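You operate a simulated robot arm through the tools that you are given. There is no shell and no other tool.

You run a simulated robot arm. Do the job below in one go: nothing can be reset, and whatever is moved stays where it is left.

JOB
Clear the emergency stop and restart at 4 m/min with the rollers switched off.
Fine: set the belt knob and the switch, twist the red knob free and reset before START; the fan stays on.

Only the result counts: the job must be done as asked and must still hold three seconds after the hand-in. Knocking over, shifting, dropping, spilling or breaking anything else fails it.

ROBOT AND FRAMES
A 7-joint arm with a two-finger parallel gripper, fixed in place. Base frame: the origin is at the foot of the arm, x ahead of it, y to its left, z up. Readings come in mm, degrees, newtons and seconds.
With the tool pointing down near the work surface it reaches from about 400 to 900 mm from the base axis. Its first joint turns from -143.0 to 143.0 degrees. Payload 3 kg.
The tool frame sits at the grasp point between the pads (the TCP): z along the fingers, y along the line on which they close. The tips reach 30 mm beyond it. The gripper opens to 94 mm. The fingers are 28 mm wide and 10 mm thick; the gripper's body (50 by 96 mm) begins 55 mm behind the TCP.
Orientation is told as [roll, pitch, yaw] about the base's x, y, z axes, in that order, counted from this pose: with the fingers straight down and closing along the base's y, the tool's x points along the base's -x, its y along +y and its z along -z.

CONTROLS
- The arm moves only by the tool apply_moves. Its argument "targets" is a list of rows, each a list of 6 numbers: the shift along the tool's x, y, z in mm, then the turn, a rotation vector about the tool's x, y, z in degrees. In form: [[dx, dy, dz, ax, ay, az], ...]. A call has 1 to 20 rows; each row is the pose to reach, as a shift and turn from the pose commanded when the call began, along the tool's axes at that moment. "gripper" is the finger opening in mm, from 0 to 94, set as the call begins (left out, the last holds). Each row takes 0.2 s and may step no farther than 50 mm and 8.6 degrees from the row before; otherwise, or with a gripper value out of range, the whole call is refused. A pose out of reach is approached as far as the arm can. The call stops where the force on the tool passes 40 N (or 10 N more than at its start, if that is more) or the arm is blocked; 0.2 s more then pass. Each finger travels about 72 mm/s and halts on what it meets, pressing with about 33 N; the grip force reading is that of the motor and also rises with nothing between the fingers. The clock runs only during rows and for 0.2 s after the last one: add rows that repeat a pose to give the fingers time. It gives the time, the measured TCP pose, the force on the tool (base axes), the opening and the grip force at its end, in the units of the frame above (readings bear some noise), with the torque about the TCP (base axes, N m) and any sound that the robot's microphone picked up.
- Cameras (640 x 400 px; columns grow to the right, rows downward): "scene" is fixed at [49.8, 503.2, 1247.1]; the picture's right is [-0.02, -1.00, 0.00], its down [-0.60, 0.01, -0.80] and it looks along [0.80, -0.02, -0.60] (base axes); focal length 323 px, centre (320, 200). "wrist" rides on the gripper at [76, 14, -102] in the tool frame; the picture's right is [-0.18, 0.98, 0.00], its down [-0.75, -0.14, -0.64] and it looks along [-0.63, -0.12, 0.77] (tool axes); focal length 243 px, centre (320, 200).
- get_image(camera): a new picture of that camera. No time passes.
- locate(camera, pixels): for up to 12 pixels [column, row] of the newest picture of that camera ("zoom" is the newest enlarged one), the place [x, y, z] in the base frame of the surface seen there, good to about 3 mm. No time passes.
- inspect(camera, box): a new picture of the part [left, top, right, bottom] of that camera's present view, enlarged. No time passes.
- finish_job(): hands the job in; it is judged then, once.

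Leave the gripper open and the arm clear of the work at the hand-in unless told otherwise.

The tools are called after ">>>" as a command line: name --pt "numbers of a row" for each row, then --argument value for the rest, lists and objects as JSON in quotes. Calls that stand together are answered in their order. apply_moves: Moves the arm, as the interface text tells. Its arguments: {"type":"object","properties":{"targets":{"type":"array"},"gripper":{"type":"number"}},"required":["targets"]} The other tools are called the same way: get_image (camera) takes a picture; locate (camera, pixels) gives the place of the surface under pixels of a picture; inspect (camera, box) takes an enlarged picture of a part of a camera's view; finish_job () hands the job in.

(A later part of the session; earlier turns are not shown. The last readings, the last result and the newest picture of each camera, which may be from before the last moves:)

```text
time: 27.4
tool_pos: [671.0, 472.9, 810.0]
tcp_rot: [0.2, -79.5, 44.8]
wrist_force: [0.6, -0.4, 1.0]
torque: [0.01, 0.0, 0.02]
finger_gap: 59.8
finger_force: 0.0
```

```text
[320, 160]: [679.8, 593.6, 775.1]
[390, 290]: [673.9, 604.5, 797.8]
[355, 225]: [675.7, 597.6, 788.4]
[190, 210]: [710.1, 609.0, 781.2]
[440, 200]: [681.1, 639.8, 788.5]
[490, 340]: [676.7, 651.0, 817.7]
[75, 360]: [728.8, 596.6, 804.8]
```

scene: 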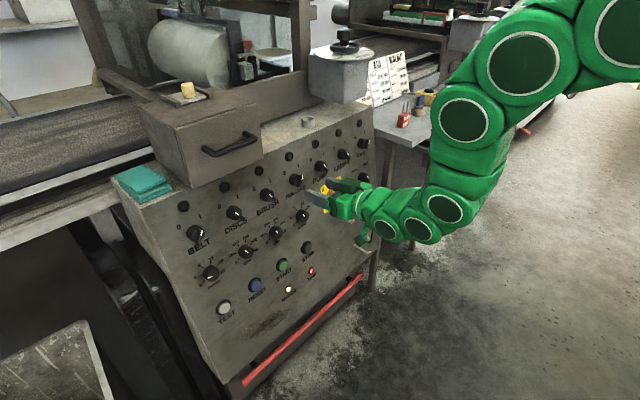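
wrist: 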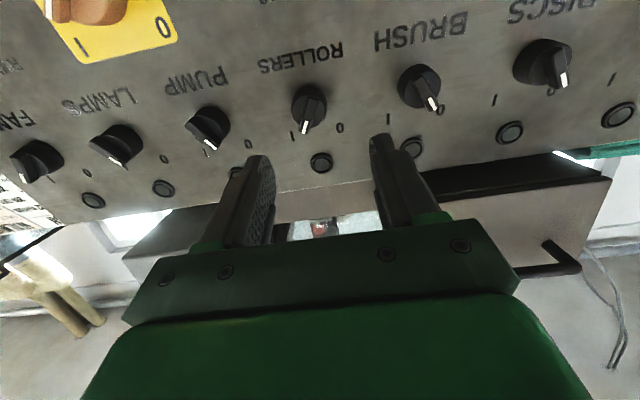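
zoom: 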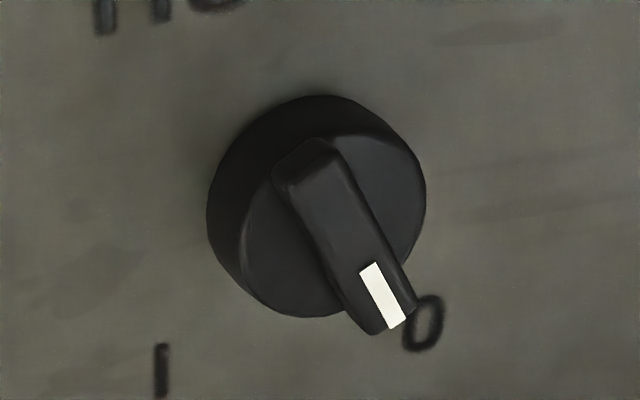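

BRUSH at 0 sits at about -27°, so the throw is roughly ±27°, i.e. a turn of about 50–55°. I line up on the switch centre, turn the tool +25° so the fingers flank the bar, and approach to d≈690 with a 36 mm opening.

>>> apply_moves --pt "2 -3 10 0 0 8" --pt "4 -6 25 0 0 16" --pt "5 -7.9 42 0 0 24" --pt "5 -7.9 42 0 0 25" --pt "5 -7.9 42 0 0 25" --gripper 36

>>> get_image --camera "wrist"

>>> inspect --camera "wrist" --box '[240, 70, 400, 190]'

```text
time: 28.6
tool_pos: [707.1, 496.8, 798.5]
tcp_rot: [66.5, -63.1, -23.8]
wrist_force: [-1.0, -0.6, 0.0]
torque: [0.0, 0.02, -0.05]
finger_gap: 36.3
finger_force: 0.0
```

```text
taken
```

wrist: 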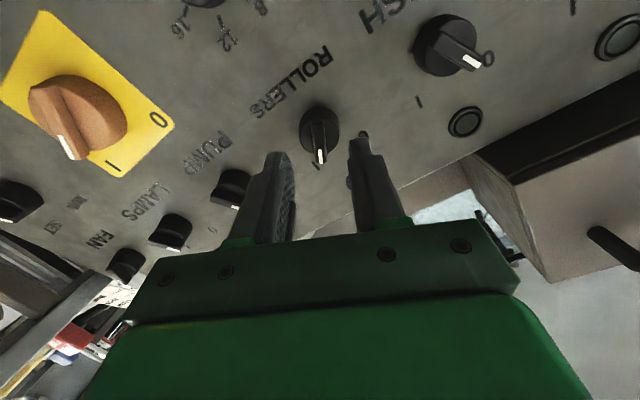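

```text
3.33 times, centred on (320, 130) of wrist
```

zoom: 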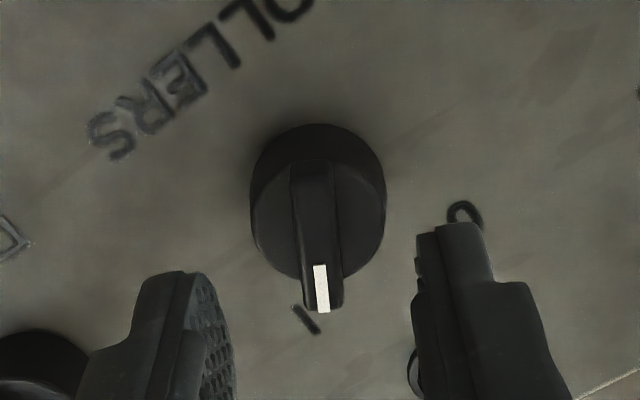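

The bar is centred between the fingers. I advance 29 mm so the tips reach d≈751, just short of the switch's base face, then read.

>>> apply_moves --pt "0 0 15 0 0 0" --pt "0 0 25 0 0 0" --pt "0 0 29 0 0 0" --pt "0 0 29 0 0 0" --gripper 36

>>> inspect --camera "wrist" --box '[240, 70, 400, 190]'

>>> inspect --camera "scene" --box '[270, 150, 330, 210]'

```text
time: 29.6
tool_pos: [727.7, 516.3, 793.2]
tcp_rot: [66.5, -62.9, -23.9]
wrist_force: [0.2, 0.2, 0.2]
torque: [-0.02, -0.01, 0.03]
finger_gap: 35.9
finger_force: 0.0
```

```text
3.33 times, centred on (320, 130) of wrist
```

zoom: 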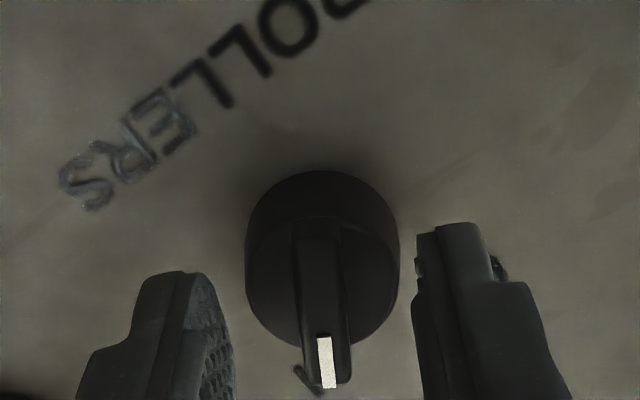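

```text
6.67 times, centred on (300, 180) of scene
```

zoom: 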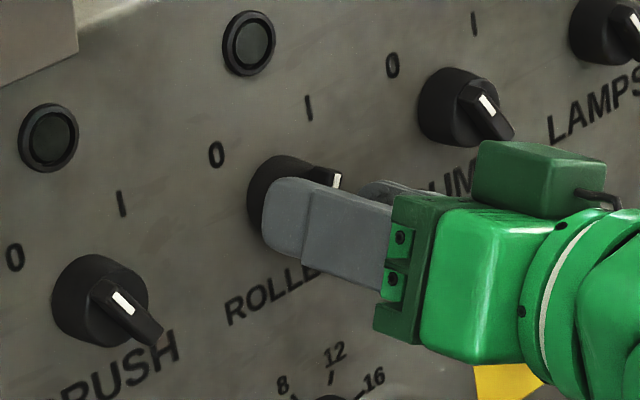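

The fingers straddle the bar. I close the gripper on it.

>>> apply_moves --pt "0 0 0 0 0 0" --pt "0 0 0 0 0 0" --pt "0 0 0 0 0 0" --pt "0 0 0 0 0 0" --gripper 0

>>> inspect --camera "wrist" --box '[240, 70, 400, 190]'

```text
time: 30.6
tool_pos: [727.6, 517.1, 794.0]
tcp_rot: [66.5, -63.0, -23.8]
wrist_force: [1.1, 2.8, 1.9]
torque: [-0.04, 0.11, 0.15]
finger_gap: 8.9
finger_force: 42.6
```

```text
3.33 times, centred on (320, 130) of wrist
```

zoom: 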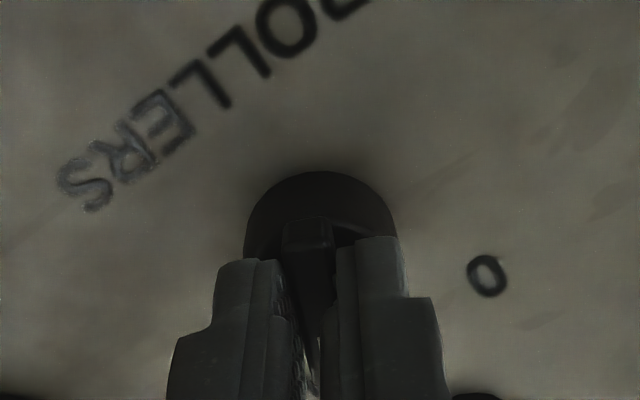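

The bar is gripped (gap 8.9 mm, low force). I turn counter-clockwise -26° first.

>>> apply_moves --pt "0 0 0 0 0 -6.5" --pt "0 0 0 0 0 -13" --pt "0 0 0 0 0 -19.5" --pt "0 0 0 0 0 -26" --pt "0 0 0 0 0 -26" --gripper 0

```text
time: 31.8
tool_pos: [727.6, 516.6, 793.3]
tcp_rot: [-5.7, -79.5, 50.9]
wrist_force: [13.0, 23.6, -9.2]
torque: [0.11, -0.11, 0.18]
finger_gap: 8.7
finger_force: 42.9
```

It turned freely. A pull of about 27 N along the normal has built up, so I ease 0.4 mm forward and turn a further -26°.

>>> apply_moves --pt "0 0 0.4 0 0 0" --pt "0 0 0.4 0 0 -6.5" --pt "0 0 0.4 0 0 -13" --pt "0 0 0.4 0 0 -19.5" --pt "0 0 0.4 0 0 -26" --pt "0 0 0.4 0 0 -26" --gripper 0

>>> inspect --camera "scene" --box '[270, 150, 330, 210]'

>>> get_image --camera "wrist"

```text
time: 33.2
tool_pos: [727.9, 515.9, 793.1]
tcp_rot: [-67.9, -61.2, 115.5]
wrist_force: [-22.5, -13.0, 8.4]
torque: [0.48, -0.41, 0.44]
finger_gap: 9.1
finger_force: 43.1
```

```text
6.67 times, centred on (300, 180) of scene
```

zoom: 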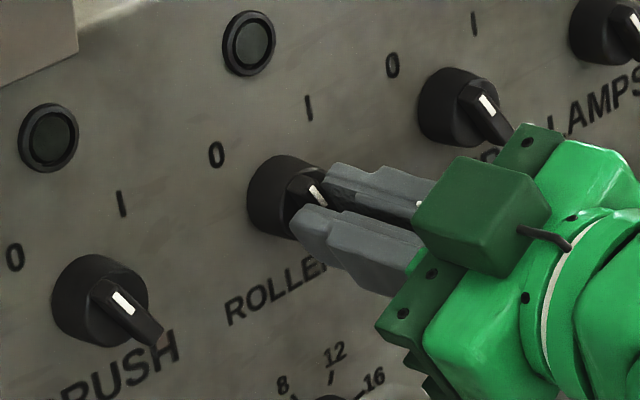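

```text
taken
```

wrist: 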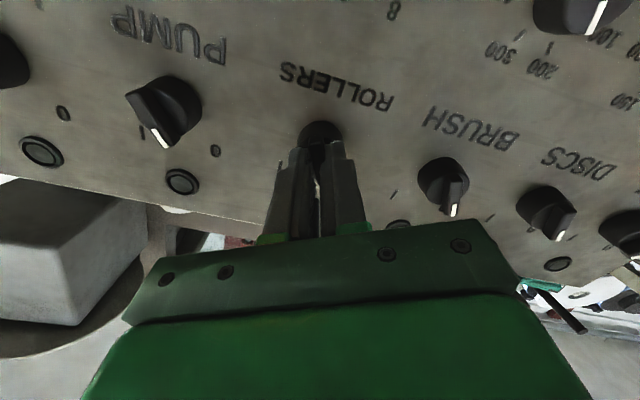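

The bar is near the 0 position. I turn another -5° to feel for the end stop, watching the torque.

>>> apply_moves --pt "0 0 -0.2 0 0 -2.5" --pt "0 0 -0.2 0 0 -5" --pt "0 0 -0.2 0 0 -5" --gripper 0

>>> inspect --camera "scene" --box '[270, 150, 330, 210]'

```text
time: 34.0
tool_pos: [727.3, 516.3, 794.2]
tcp_rot: [-70.8, -56.6, 118.7]
wrist_force: [9.1, 5.0, -9.4]
torque: [0.63, 1.13, -0.41]
finger_gap: 9.2
finger_force: 42.6
```

```text
6.67 times, centred on (300, 180) of scene
```

zoom: 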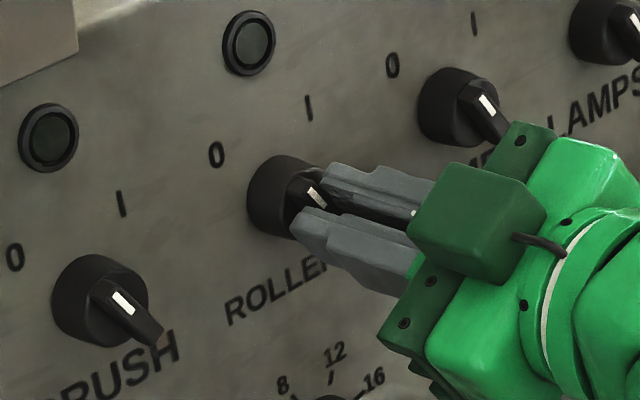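

The torque rose to about 1.3 N·m against the turn, which is the end stop, so the switch is at 0. I release and look.

>>> apply_moves --pt "0 0 0 0 0 3" --pt "0 0 0 0 0 3" --gripper 0

>>> apply_moves --pt "0 0 0 0 0 0" --pt "0 0 0 0 0 0" --pt "0 0 0 0 0 0" --gripper 36

>>> inspect --camera "scene" --box '[270, 150, 330, 210]'

```text
time: 34.6
tool_pos: [727.8, 514.8, 792.8]
tcp_rot: [-69.2, -59.4, 116.9]
wrist_force: [15.6, 9.6, -11.0]
torque: [-0.45, 0.36, -0.34]
finger_gap: 8.9
finger_force: 42.5
```

```text
time: 35.4
tool_pos: [727.8, 514.9, 795.4]
tcp_rot: [-69.2, -59.4, 116.9]
wrist_force: [-0.7, 0.0, 0.3]
torque: [0.01, 0.03, -0.02]
finger_gap: 36.0
finger_force: 0.0
```

```text
6.67 times, centred on (300, 180) of scene
```

zoom: 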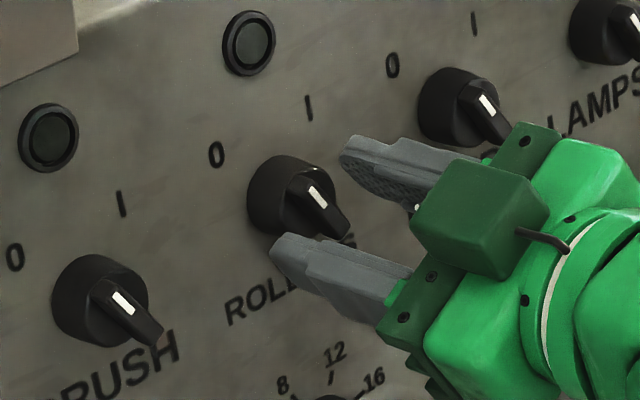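

ROLLERS now points at 0 like BRUSH. I back off 75 mm, turn the tool upright (+29°), and measure the e-stop and the two pegs near it.

>>> apply_moves --pt "0 0 -20 0 0 0" --pt "0 0 -45 0 0 0" --pt "0 0 -65 0 0 8" --pt "0 0 -75 0 0 16" --pt "0 0 -75 0 0 24" --pt "0 0 -75 0 0 29" --pt "0 0 -75 0 0 29" --gripper 36

>>> inspect --camera "scene" --box '[325, 190, 385, 260]'

>>> locate --camera "scene" --pixels '[[337.5, 214], [345, 217.5], [353, 220.3], [356, 246], [369, 253], [335, 196], [338, 190], [366, 203], [369, 210], [363, 207], [362, 198], [372, 207]]'

```text
time: 37.0
tool_pos: [676.1, 463.8, 806.2]
tcp_rot: [0.5, -79.6, 44.5]
wrist_force: [0.2, -0.1, -0.3]
torque: [0.0, -0.05, 0.01]
finger_gap: 36.1
finger_force: 0.0
```

```text
5.71 times, centred on (355, 225) of scene
```

zoom: 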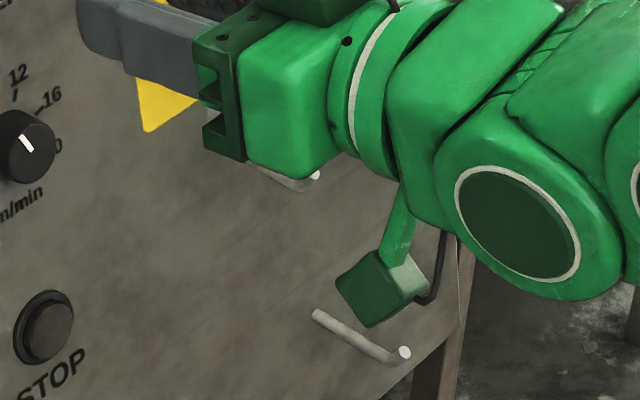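

```text
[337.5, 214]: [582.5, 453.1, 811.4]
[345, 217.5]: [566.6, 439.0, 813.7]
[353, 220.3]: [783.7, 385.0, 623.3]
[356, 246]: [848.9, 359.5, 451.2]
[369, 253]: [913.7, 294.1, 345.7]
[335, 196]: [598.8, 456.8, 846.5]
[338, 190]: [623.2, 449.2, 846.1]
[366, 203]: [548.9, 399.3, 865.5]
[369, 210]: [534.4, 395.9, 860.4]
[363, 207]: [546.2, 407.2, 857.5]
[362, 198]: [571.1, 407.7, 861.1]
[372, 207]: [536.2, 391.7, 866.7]
```

Peg tips stick out to about d=700 at (280,764) and near (346,596). At d=630 I pass well in front of them. I move to the e-stop (406,726), 110 mm in front of its head, opening the gripper to 70.

>>> apply_moves --pt "0 -36 -15 0 0 0" --pt "0 -72 -15 0 0 0" --pt "27 -108 -15 0 0 0" --pt "54 -144 -15 0 0 0" --pt "86 -176 -15 0 0 0" --pt "118 -208 -15 0 0 0" --pt "150 -233 -15 0 0 0" --pt "182 -258 -15 0 0 0" --pt "214 -258 -15 0 0 0" --pt "214 -258 -15 0 0 0" --gripper 70

>>> get_image --camera "wrist"

>>> get_image --camera "scene"

```text
time: 39.2
tool_pos: [820.6, 243.5, 598.5]
tcp_rot: [0.1, -79.6, 45.0]
wrist_force: [-1.0, -0.1, 1.0]
torque: [-0.01, 0.0, 0.02]
finger_gap: 70.0
finger_force: 0.1
```

```text
taken
```

wrist: 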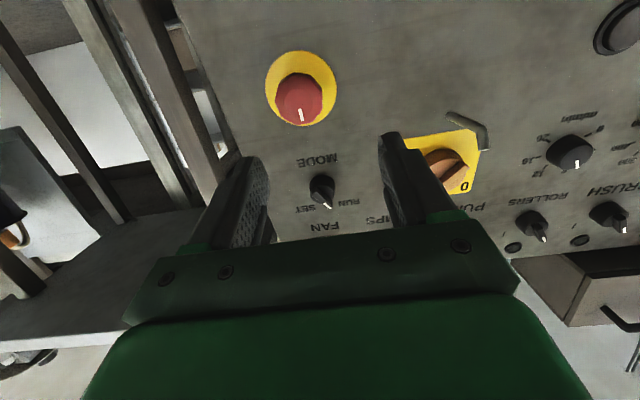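

```text
taken
```

scene: 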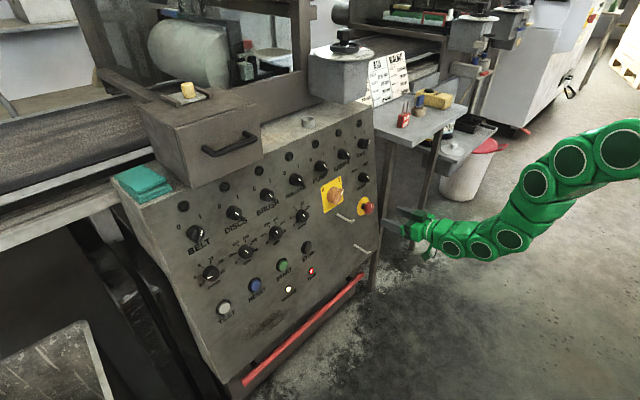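

The e-stop is at (300,93) in the wrist view. I enlarge it.

>>> inspect --camera "wrist" --box '[255, 45, 345, 135]'

>>> locate --camera "zoom" --pixels '[[320, 260], [230, 240], [395, 240], [310, 180], [320, 310], [150, 180], [450, 190], [320, 60], [300, 165]]'

```text
4.44 times, centred on (300, 90) of wrist
```

zoom: 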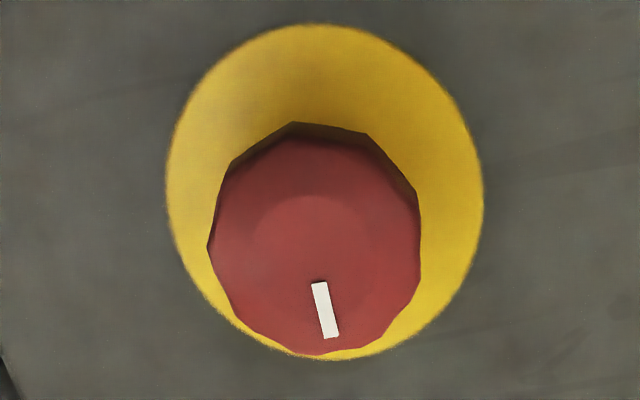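

```text
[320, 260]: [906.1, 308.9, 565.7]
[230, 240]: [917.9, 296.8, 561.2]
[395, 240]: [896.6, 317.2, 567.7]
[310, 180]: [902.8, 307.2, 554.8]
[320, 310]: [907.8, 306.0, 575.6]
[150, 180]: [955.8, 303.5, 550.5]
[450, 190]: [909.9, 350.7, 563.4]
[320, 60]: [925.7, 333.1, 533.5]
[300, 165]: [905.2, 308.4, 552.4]
```

The e-stop axis is at s≈421.5, t≈711.8, with the head face at d≈741 and a head about 38 mm across. I line up on it, pre-turn -40° to leave room for a clockwise twist, and approach to d≈680.

>>> apply_moves --pt "7 -7.5 10 0 0 -8" --pt "14.1 -15 20 0 0 -16" --pt "14.1 -15 30 0 0 -24" --pt "14.1 -15 40 0 0 -32" --pt "14.1 -15 48 0 0 -40" --pt "14.1 -15 48 0 0 -40" --gripper 70

>>> get_image --camera "wrist"

>>> inspect --camera "scene" --box '[325, 170, 425, 270]'

```text
time: 40.6
tool_pos: [861.9, 264.5, 576.9]
tcp_rot: [-74.0, -48.8, 123.0]
wrist_force: [1.0, -0.3, -0.1]
torque: [0.01, 0.0, 0.01]
finger_gap: 70.3
finger_force: 0.1
```

```text
taken
```

wrist: 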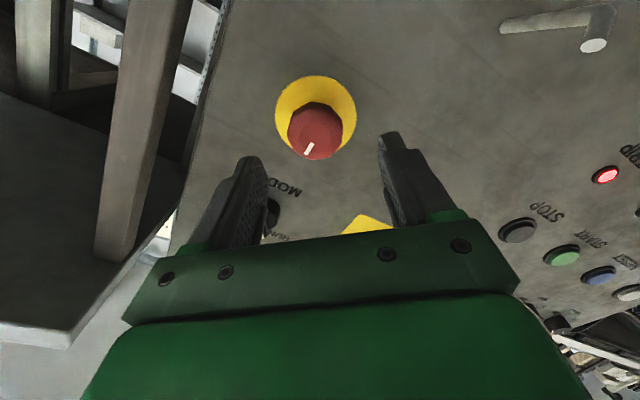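

```text
4.00 times, centred on (375, 220) of scene
```

zoom: 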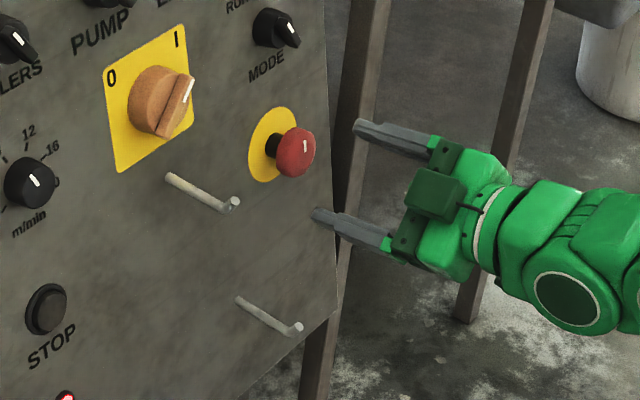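

The tool is aligned (s=420.7, t=712.7), but the head looks slightly left in the view, at (315,131). I zoom in to check the centring.

>>> inspect --camera "wrist" --box '[260, 60, 380, 180]'

>>> locate --camera "zoom" --pixels '[[225, 230], [385, 240], [305, 165], [305, 300], [305, 240], [180, 180], [425, 190], [300, 65]]'

```text
3.33 times, centred on (320, 120) of wrist
```

zoom: 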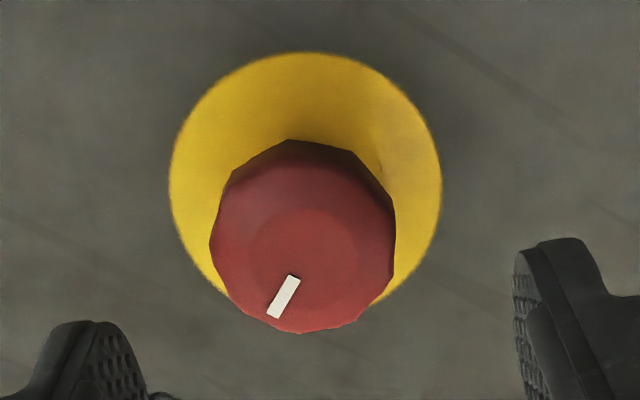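

```text
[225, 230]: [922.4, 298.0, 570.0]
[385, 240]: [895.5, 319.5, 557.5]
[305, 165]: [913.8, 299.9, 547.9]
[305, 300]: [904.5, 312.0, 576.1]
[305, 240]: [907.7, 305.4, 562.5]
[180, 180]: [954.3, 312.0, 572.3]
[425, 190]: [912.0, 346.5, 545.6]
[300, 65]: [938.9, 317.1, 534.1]
```

The axis is closer to (423.5, 711.8), so I shift 2.5 and -1.6 mm and advance 50 mm so the fingers flank the head (tips at d≈759).

>>> apply_moves --pt "2.5 -1.6 0 0 0 0" --pt "2.5 -1.6 20 0 0 0" --pt "2.5 -1.6 40 0 0 0" --pt "2.5 -1.6 50 0 0 0" --pt "2.5 -1.6 50 0 0 0" --gripper 70

>>> get_image --camera "wrist"

>>> inspect --camera "scene" --box '[335, 175, 405, 235]'

```text
time: 41.8
tool_pos: [898.7, 297.1, 565.2]
tcp_rot: [-74.1, -48.9, 122.8]
wrist_force: [-0.1, 0.4, -0.4]
torque: [0.01, 0.05, 0.01]
finger_gap: 70.1
finger_force: 0.1
```

```text
taken
```

wrist: 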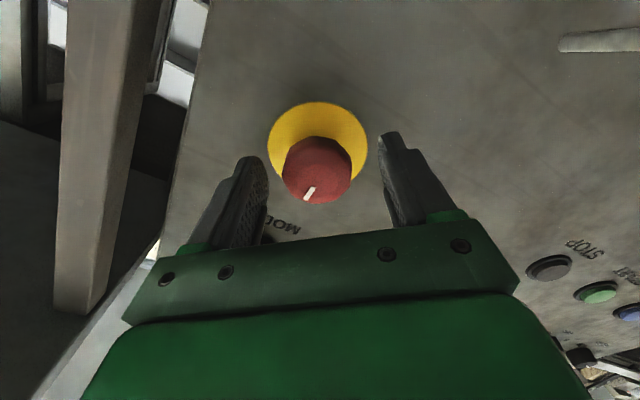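

```text
6.67 times, centred on (370, 205) of scene
```

zoom: 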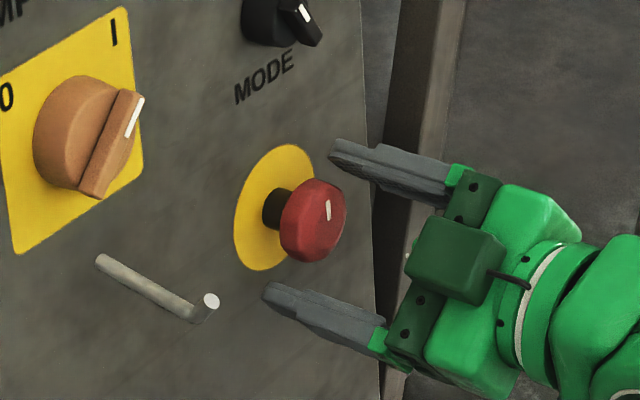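

The head is centred between the fingers. I close on it.

>>> apply_moves --pt "0 0 0 0 0 0" --pt "0 0 0 0 0 0" --pt "0 0 0 0 0 0" --pt "0 0 0 0 0 0" --gripper 0

>>> get_image --camera "wrist"

```text
time: 42.8
tool_pos: [899.4, 296.0, 566.7]
tcp_rot: [-74.2, -48.9, 123.0]
wrist_force: [17.6, -5.7, 12.9]
torque: [0.17, -0.2, -0.52]
finger_gap: 40.8
finger_force: 45.1
```

```text
taken
```

wrist: 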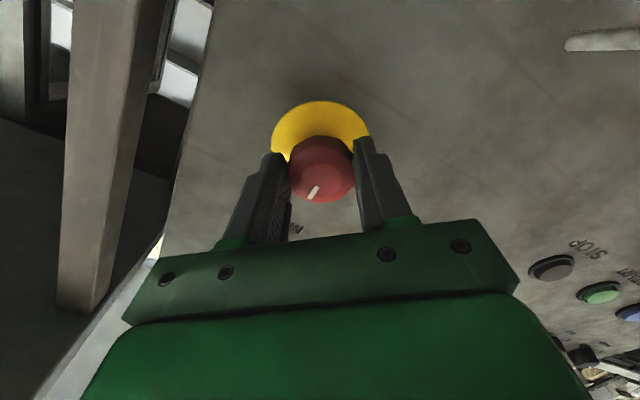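

The head is gripped (gap 40.8 mm). A side force of about 22 N shows I am 1.9 mm off axis. I shift -1.9 mm in tool y to relieve that, then twist clockwise +16° as a first test.

>>> apply_moves --pt "0 -1 0 0 0 0" --pt "0 -1.9 0 0 0 0" --pt "0 -1.9 0 0 0 0" --gripper 0

>>> apply_moves --pt "0 0 0 0 0 4" --pt "0 0 0 0 0 8" --pt "0 0 0 0 0 12" --pt "0 0 0 0 0 16" --pt "0 0 0 0 0 16" --gripper 0

>>> get_image --camera "wrist"

>>> inspect --camera "scene" --box '[335, 175, 405, 235]'

```text
time: 43.6
tool_pos: [899.7, 295.4, 566.7]
tcp_rot: [-74.0, -48.9, 122.9]
wrist_force: [10.0, -4.9, 11.3]
torque: [0.46, -0.39, -0.06]
finger_gap: 41.0
finger_force: 44.4
```

```text
time: 44.8
tool_pos: [898.6, 295.8, 567.4]
tcp_rot: [-65.7, -64.0, 112.9]
wrist_force: [-2.2, 0.7, 10.5]
torque: [0.33, -0.25, 0.12]
finger_gap: 40.5
finger_force: 44.8
```

```text
taken
```

wrist: 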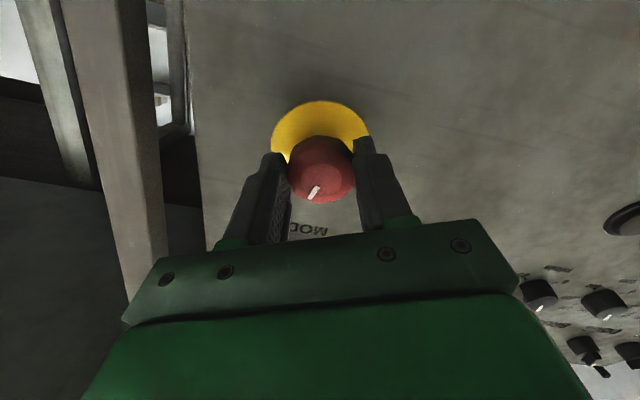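

```text
6.67 times, centred on (370, 205) of scene
```

zoom: 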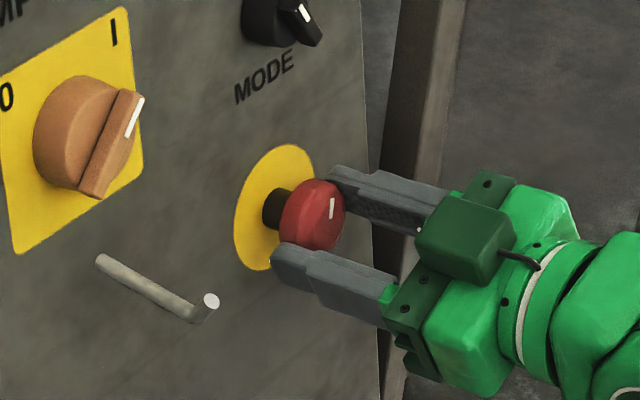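

The head turns with the fingers: the mark is tilting clockwise and the torque is low. I continue +24°.

>>> apply_moves --pt "0 0 0 0 0 6" --pt "0 0 0 0 0 12" --pt "0 0 0 0 0 18" --pt "0 0 0 0 0 24" --pt "0 0 0 0 0 24" --gripper 0

>>> get_image --camera "wrist"

>>> inspect --camera "scene" --box '[335, 175, 405, 235]'

```text
time: 46.0
tool_pos: [898.3, 297.7, 565.5]
tcp_rot: [0.7, -79.5, 44.6]
wrist_force: [-21.5, 16.6, -2.9]
torque: [-0.47, -0.16, 0.85]
finger_gap: 40.5
finger_force: 45.7
```

```text
taken
```

wrist: 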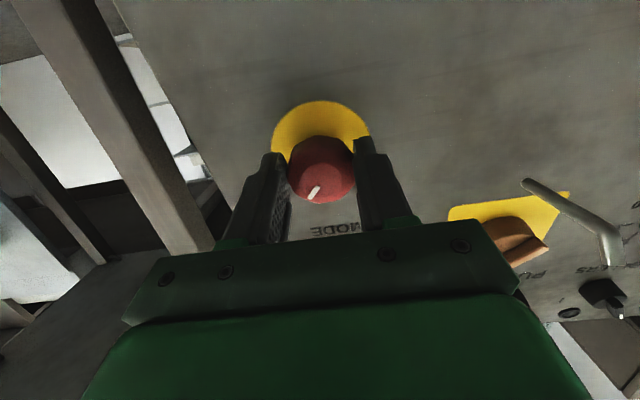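

```text
6.67 times, centred on (370, 205) of scene
```

zoom: 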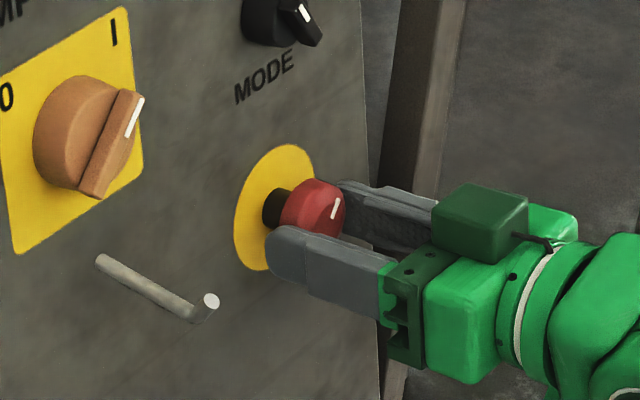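

Some torque and a 27 N side force appeared. I release here to relax, recentre, and see whether the head has popped out.

>>> apply_moves --pt "0 1.5 0 0 0 0" --pt "0 1.5 0 0 0 0" --gripper 0

>>> apply_moves --pt "0 0 0 0 0 0" --pt "0 0 0 0 0 0" --pt "0 0 0 0 0 0" --gripper 64

>>> inspect --camera "scene" --box '[335, 175, 405, 235]'

>>> inspect --camera "wrist" --box '[240, 90, 400, 220]'

>>> inspect --camera "scene" --box '[240, 230, 330, 310]'

```text
time: 46.6
tool_pos: [898.3, 297.1, 565.3]
tcp_rot: [0.5, -79.5, 44.6]
wrist_force: [-24.3, 16.1, -11.9]
torque: [-0.35, -0.02, 0.83]
finger_gap: 40.8
finger_force: 44.6
```

```text
time: 47.4
tool_pos: [898.6, 296.2, 566.8]
tcp_rot: [0.2, -79.6, 44.9]
wrist_force: [0.1, 0.0, -0.5]
torque: [0.02, 0.0, 0.01]
finger_gap: 63.9
finger_force: 0.0
```

```text
6.67 times, centred on (370, 205) of scene
```

zoom: 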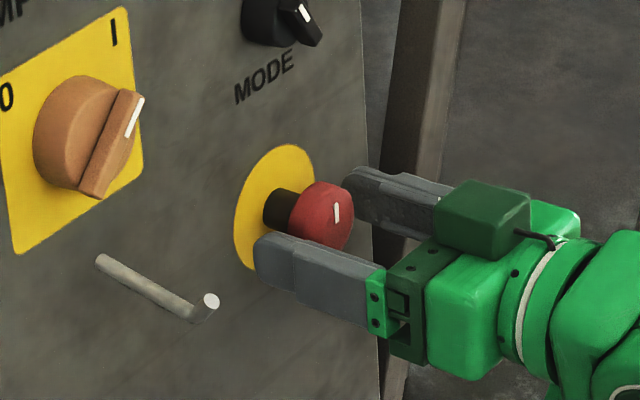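

```text
3.08 times, centred on (320, 155) of wrist
```

zoom: 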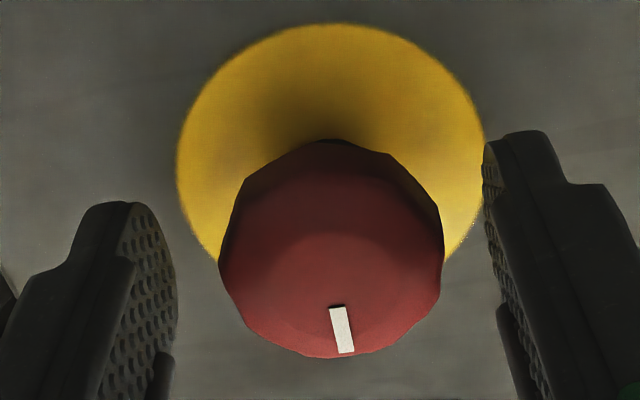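

```text
5.00 times, centred on (285, 270) of scene
```

zoom: 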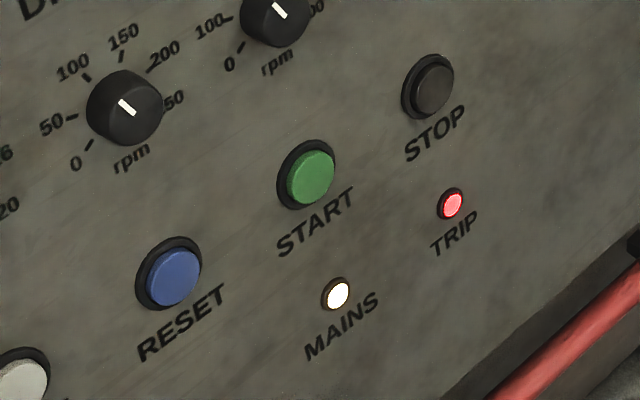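

The head has popped out: the black stem is visibly longer and the mark has sprung back upright. TRIP is still lit, as expected before a reset. I confirm the head depth by measuring it.

>>> inspect --camera "wrist" --box '[240, 90, 400, 220]'

>>> locate --camera "zoom" --pixels '[[330, 240], [240, 250], [430, 250], [330, 180], [330, 340]]'

```text
3.08 times, centred on (320, 155) of wrist
```

zoom: 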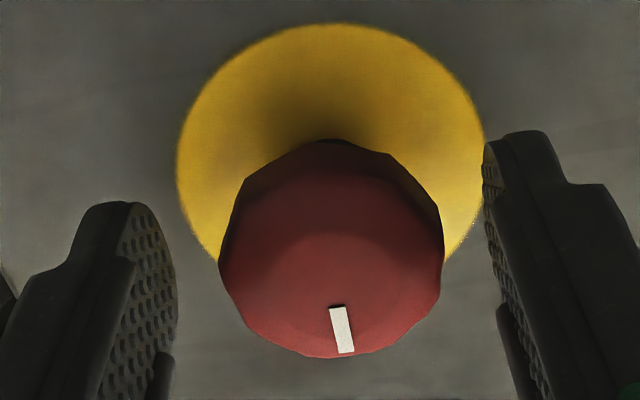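

```text
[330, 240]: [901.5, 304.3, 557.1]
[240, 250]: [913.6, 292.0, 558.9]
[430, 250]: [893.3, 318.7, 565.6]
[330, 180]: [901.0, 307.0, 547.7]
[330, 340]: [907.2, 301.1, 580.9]
```

The head face moved from d≈743 to d≈737, so the e-stop is released. I back straight off 88 mm with the fingers still open.

>>> apply_moves --pt "0 0 -15 0 0 0" --pt "0 0 -40 0 0 0" --pt "0 0 -70 0 0 0" --pt "0 0 -95 0 0 0" --pt "0 0 -95 0 0 0" --gripper 64

>>> inspect --camera "scene" --box '[335, 175, 405, 235]'

```text
time: 48.6
tool_pos: [833.1, 231.6, 586.2]
tcp_rot: [0.1, -79.6, 45.0]
wrist_force: [0.1, 0.6, 0.1]
torque: [0.04, 0.02, 0.0]
finger_gap: 64.1
finger_force: 0.0
```

```text
6.67 times, centred on (370, 205) of scene
```

zoom: 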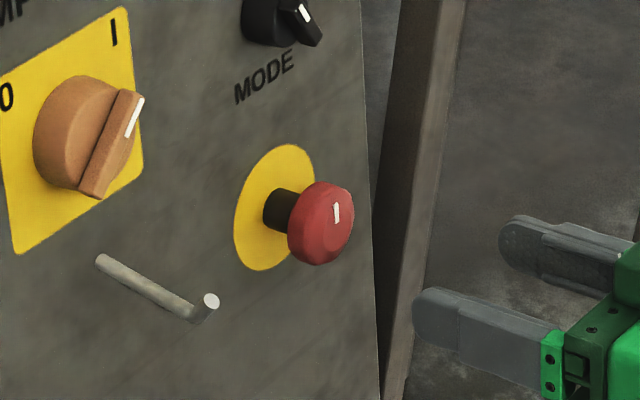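

The e-stop is clearly out. I close the gripper and travel left along the panel at d≈625, clear of the pegs, to face RESET.

>>> apply_moves --pt "0 40 -9 0 0 0" --pt "0 86 -9 0 0 0" --pt "0 132 -9 0 0 0" --pt "0 178 -9 0 0 0" --pt "0 224 -9 0 0 0" --pt "0 270 -9 0 0 0" --pt "0 316 -9 0 0 0" --pt "-4 362 -9 0 0 0" --pt "-8 408 -9 0 0 0" --pt "-8 445 -5 0 0 0" --pt "-8 469 6 0 0 0" --pt "-8 469 6 0 0 0" --gripper 0

>>> get_image --camera "wrist"

>>> get_image --camera "scene"

```text
time: 51.2
tool_pos: [505.5, 564.2, 593.2]
tcp_rot: [-0.1, -79.6, 45.0]
wrist_force: [0.3, -0.6, 0.2]
torque: [-0.02, 0.01, 0.01]
finger_gap: 0.0
finger_force: 33.0
```

```text
taken
```

wrist: 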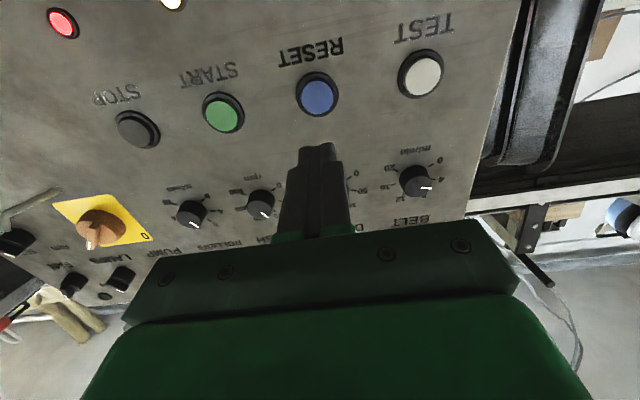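

```text
taken
```

scene: 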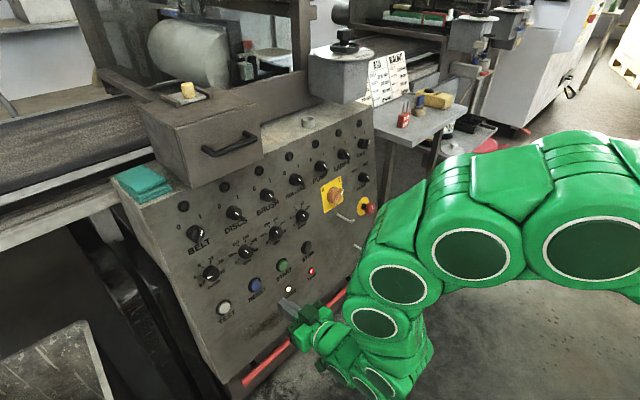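

I see RESET (blue) at (317,94) and START (green) at (223,112) in the wrist view. I enlarge and measure both.

>>> inspect --camera "wrist" --box '[270, 55, 370, 135]'

>>> locate --camera "zoom" --pixels '[[300, 210], [205, 205], [395, 215], [300, 125], [300, 290], [205, 130], [150, 60], [500, 350]]'

>>> locate --camera "wrist" --pixels '[[223, 114], [208, 112], [238, 118], [222, 100], [224, 127]]'

```text
5.00 times, centred on (320, 95) of wrist
```

zoom: 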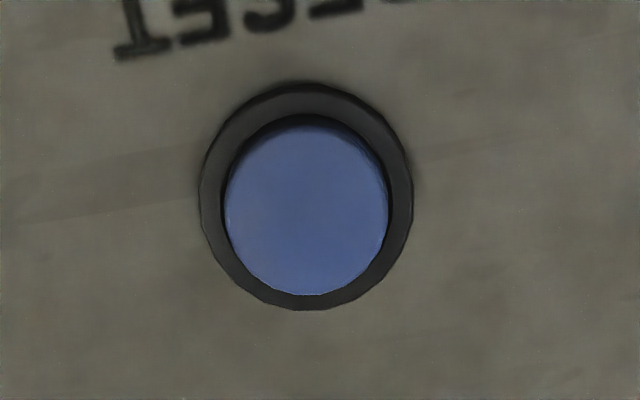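

```text
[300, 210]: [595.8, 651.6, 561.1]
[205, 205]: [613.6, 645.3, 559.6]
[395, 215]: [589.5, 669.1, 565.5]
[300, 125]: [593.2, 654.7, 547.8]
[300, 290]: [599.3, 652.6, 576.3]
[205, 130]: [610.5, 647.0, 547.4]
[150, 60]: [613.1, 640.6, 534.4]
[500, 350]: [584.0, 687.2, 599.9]
```

```text
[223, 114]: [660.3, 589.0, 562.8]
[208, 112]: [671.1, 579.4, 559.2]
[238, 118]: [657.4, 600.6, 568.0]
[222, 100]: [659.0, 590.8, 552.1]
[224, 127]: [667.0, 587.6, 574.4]
```

RESET's centre is at (-42.5, 713.5), its face at d≈766, and the button is about 30 mm wide, larger than the closed fingertips. I centre on it and approach to about 10 mm from the face.

>>> apply_moves --pt "7.8 -0.6 30 0 0 0" --pt "7.8 -0.6 60 0 0 0" --pt "7.8 -0.6 80 0 0 0" --pt "7.8 -0.6 90 0 0 0" --pt "7.8 -0.6 90 0 0 0" --gripper 0

>>> get_image --camera "wrist"

>>> inspect --camera "scene" --box '[225, 245, 305, 315]'

```text
time: 52.4
tool_pos: [569.1, 629.6, 567.8]
tcp_rot: [0.2, -79.5, 44.9]
wrist_force: [0.9, -0.6, -0.2]
torque: [-0.02, -0.03, 0.0]
finger_gap: 0.0
finger_force: 33.5
```

```text
taken
```

wrist: 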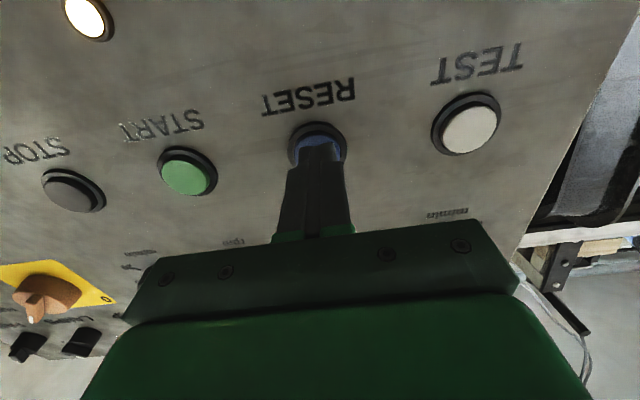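

```text
5.71 times, centred on (265, 280) of scene
```

zoom: 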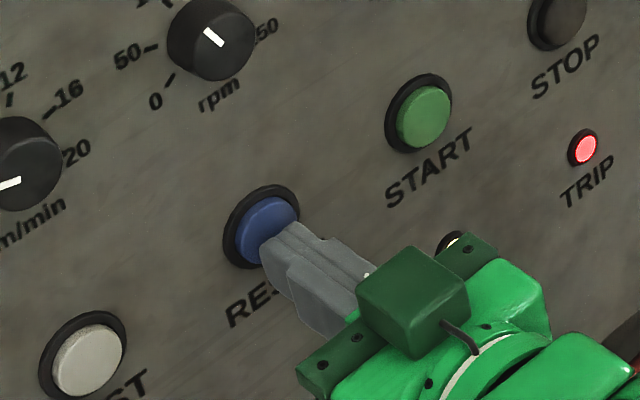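

The tip is in front of the blue button. I correct 2 mm sideways and press in small steps.

>>> apply_moves --pt "0 -2 2 0 0 0" --pt "0 -2 5 0 0 0" --pt "0 -2 7 0 0 0" --pt "0 -2 9 0 0 0" --pt "0 -2 9 0 0 0" --gripper 0

>>> inspect --camera "scene" --box '[225, 235, 325, 315]'

```text
time: 53.6
tool_pos: [576.0, 634.3, 566.8]
tcp_rot: [0.0, -79.5, 44.9]
wrist_force: [0.2, -0.3, -0.5]
torque: [0.0, -0.01, 0.0]
finger_gap: 0.2
finger_force: 32.8
```

```text
5.00 times, centred on (275, 275) of scene
```

zoom: 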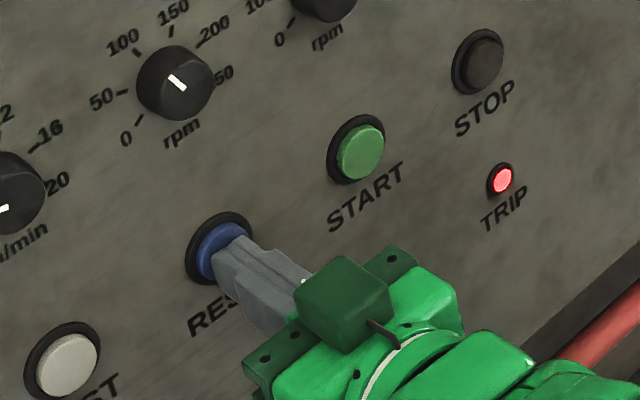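

No contact force yet. I advance 1 mm per row, up to 4 mm more.

>>> apply_moves --pt "0 0 1 0 0 0" --pt "0 0 2 0 0 0" --pt "0 0 3 0 0 0" --pt "0 0 4 0 0 0" --gripper 0

>>> inspect --camera "scene" --box '[225, 235, 325, 315]'

```text
time: 54.6
tool_pos: [577.9, 636.4, 564.7]
tcp_rot: [0.0, -79.5, 45.1]
wrist_force: [-9.0, -4.7, 0.1]
torque: [-0.01, 0.0, 0.1]
finger_gap: 0.1
finger_force: 33.3
heard: click
```

```text
5.00 times, centred on (275, 275) of scene
```

zoom: 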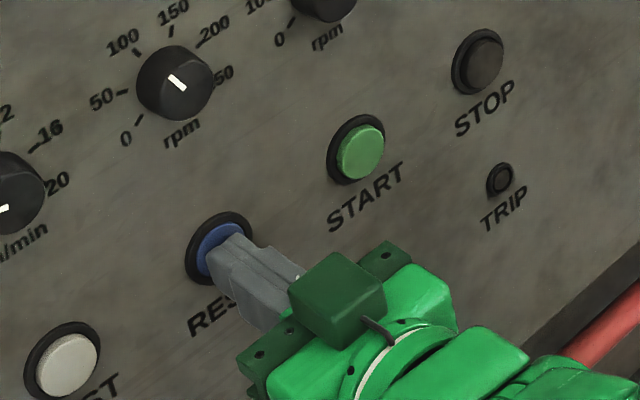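

A click was heard and the TRIP lamp went out: the reset worked. I back off 60 mm and move right to face START.

>>> apply_moves --pt "0 0 -20 0 0 0" --pt "0 0 -60 0 0 0" --pt "0 -31 -60 0 0 0" --pt "0 -62 -60 0 0 0" --pt "0 -93 -60 0 0 0" --pt "0 -93 -60 0 0 0" --gripper 0

>>> get_image --camera "wrist"

>>> inspect --camera "wrist" --box '[270, 75, 370, 155]'

>>> locate --camera "zoom" --pixels '[[320, 180], [260, 180], [380, 180], [320, 120], [320, 230]]'

```text
time: 56.0
tool_pos: [603.8, 529.3, 576.5]
tcp_rot: [0.2, -79.6, 45.0]
wrist_force: [-0.4, 0.8, -0.4]
torque: [-0.03, -0.02, 0.0]
finger_gap: 0.0
finger_force: 33.2
```

```text
taken
```

wrist: 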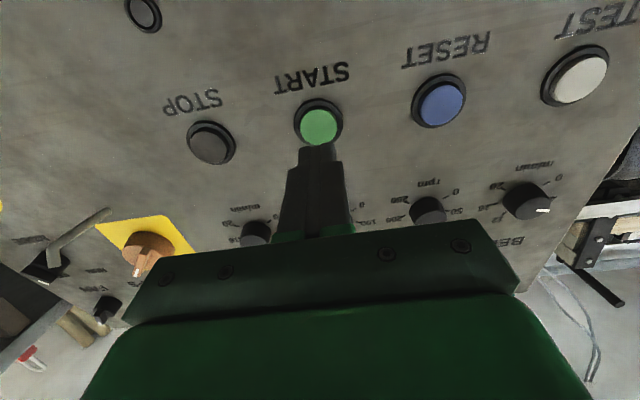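

```text
5.00 times, centred on (320, 115) of wrist
```

zoom: 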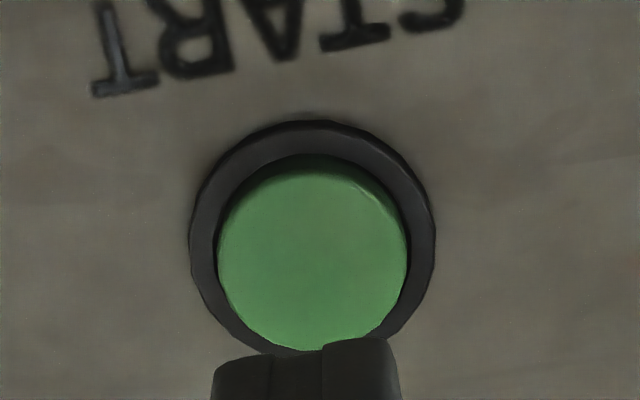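

```text
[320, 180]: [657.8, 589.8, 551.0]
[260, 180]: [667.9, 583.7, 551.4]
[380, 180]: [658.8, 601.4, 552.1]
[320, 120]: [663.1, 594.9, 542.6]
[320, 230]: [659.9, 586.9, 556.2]
```

The tool axis is within 2 mm of the START centre. I approach to just before contact.

>>> apply_moves --pt "-1 -1.3 20 0 0 0" --pt "-1 -1.3 40 0 0 0" --pt "-1 -1.3 50 0 0 0" --pt "-1 -1.3 52 0 0 0" --pt "-1 -1.3 52 0 0 0" --gripper 0

>>> inspect --camera "scene" --box '[225, 225, 335, 315]'

```text
time: 57.2
tool_pos: [641.6, 565.3, 568.7]
tcp_rot: [0.1, -79.6, 45.0]
wrist_force: [1.0, -0.3, -0.9]
torque: [0.01, 0.01, 0.0]
finger_gap: 0.3
finger_force: 33.6
```

```text
4.44 times, centred on (280, 270) of scene
```

zoom: 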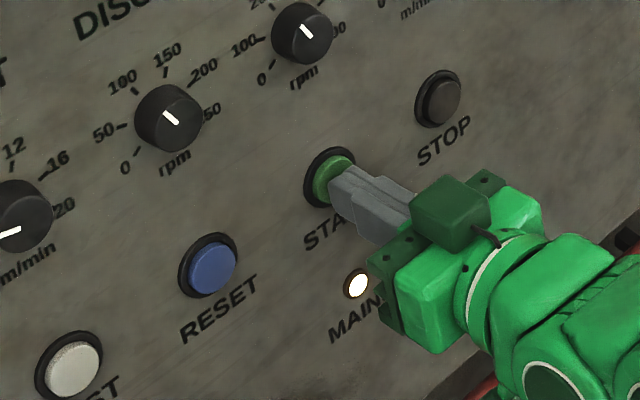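

The tip is on the START button, and belt, rollers, e-stop and reset are all done. I press START in 1 mm rows.

>>> apply_moves --pt "0 0 2 0 0 0" --pt "0 0 3 0 0 0" --pt "0 0 4 0 0 0" --pt "0 0 5 0 0 0" --pt "0 0 6 0 0 0" --gripper 0

>>> inspect --camera "scene" --box '[225, 225, 335, 315]'

```text
time: 58.4
tool_pos: [645.0, 568.4, 566.9]
tcp_rot: [0.1, -79.5, 44.9]
wrist_force: [-3.4, -2.2, -1.4]
torque: [-0.01, 0.02, 0.05]
finger_gap: 0.2
finger_force: 33.0
heard: click
```

```text
4.44 times, centred on (280, 270) of scene
```

zoom: 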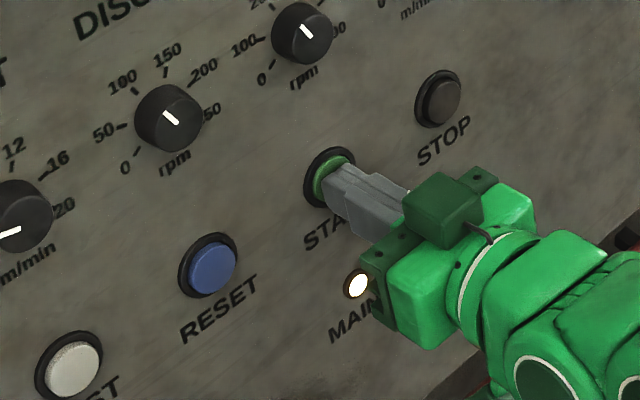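

A click was heard on START. I back off 110 mm and check the whole panel.

>>> apply_moves --pt "0 0 -20 0 0 0" --pt "0 0 -60 0 0 0" --pt "0 0 -100 0 0 0" --pt "0 0 -110 0 0 0" --pt "0 0 -110 0 0 0" --gripper 0

>>> get_image --camera "scene"

>>> inspect --camera "scene" --box '[165, 120, 385, 260]'

>>> inspect --camera "scene" --box '[185, 245, 245, 295]'

>>> get_image --camera "wrist"

```text
time: 59.6
tool_pos: [567.8, 491.2, 586.6]
tcp_rot: [0.1, -79.5, 44.8]
wrist_force: [0.5, 1.5, -0.3]
torque: [-0.01, -0.03, 0.02]
finger_gap: 0.2
finger_force: 33.1
```

```text
taken
```

scene: 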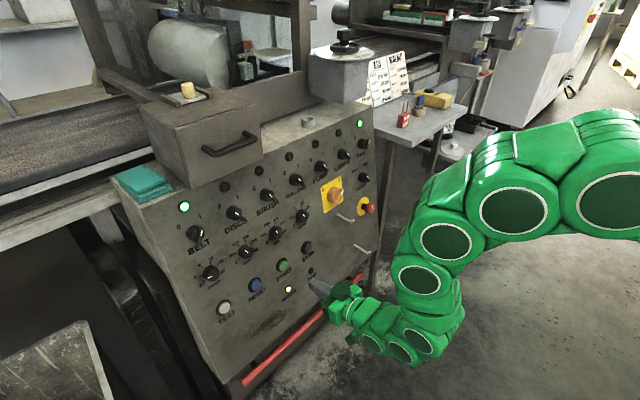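

```text
2.86 times, centred on (275, 190) of scene
```

zoom: 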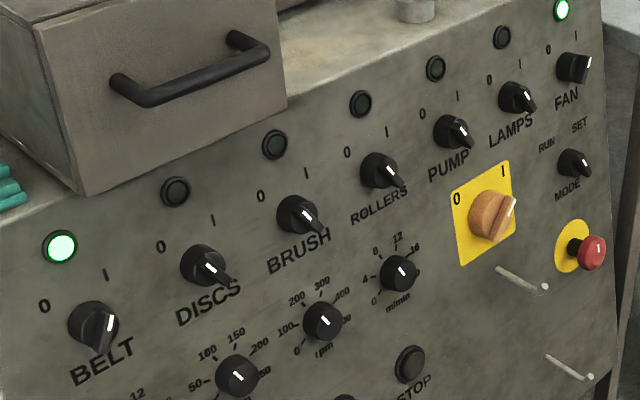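

```text
8.00 times, centred on (215, 270) of scene
```

zoom: 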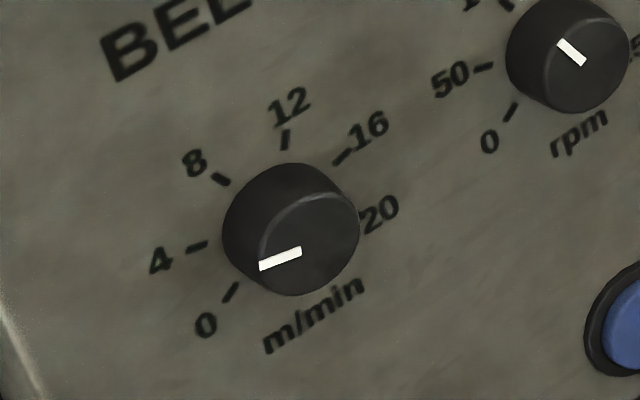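

```text
taken
```

wrist: 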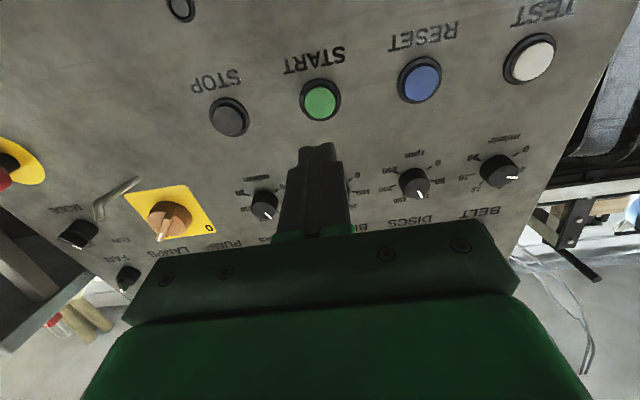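

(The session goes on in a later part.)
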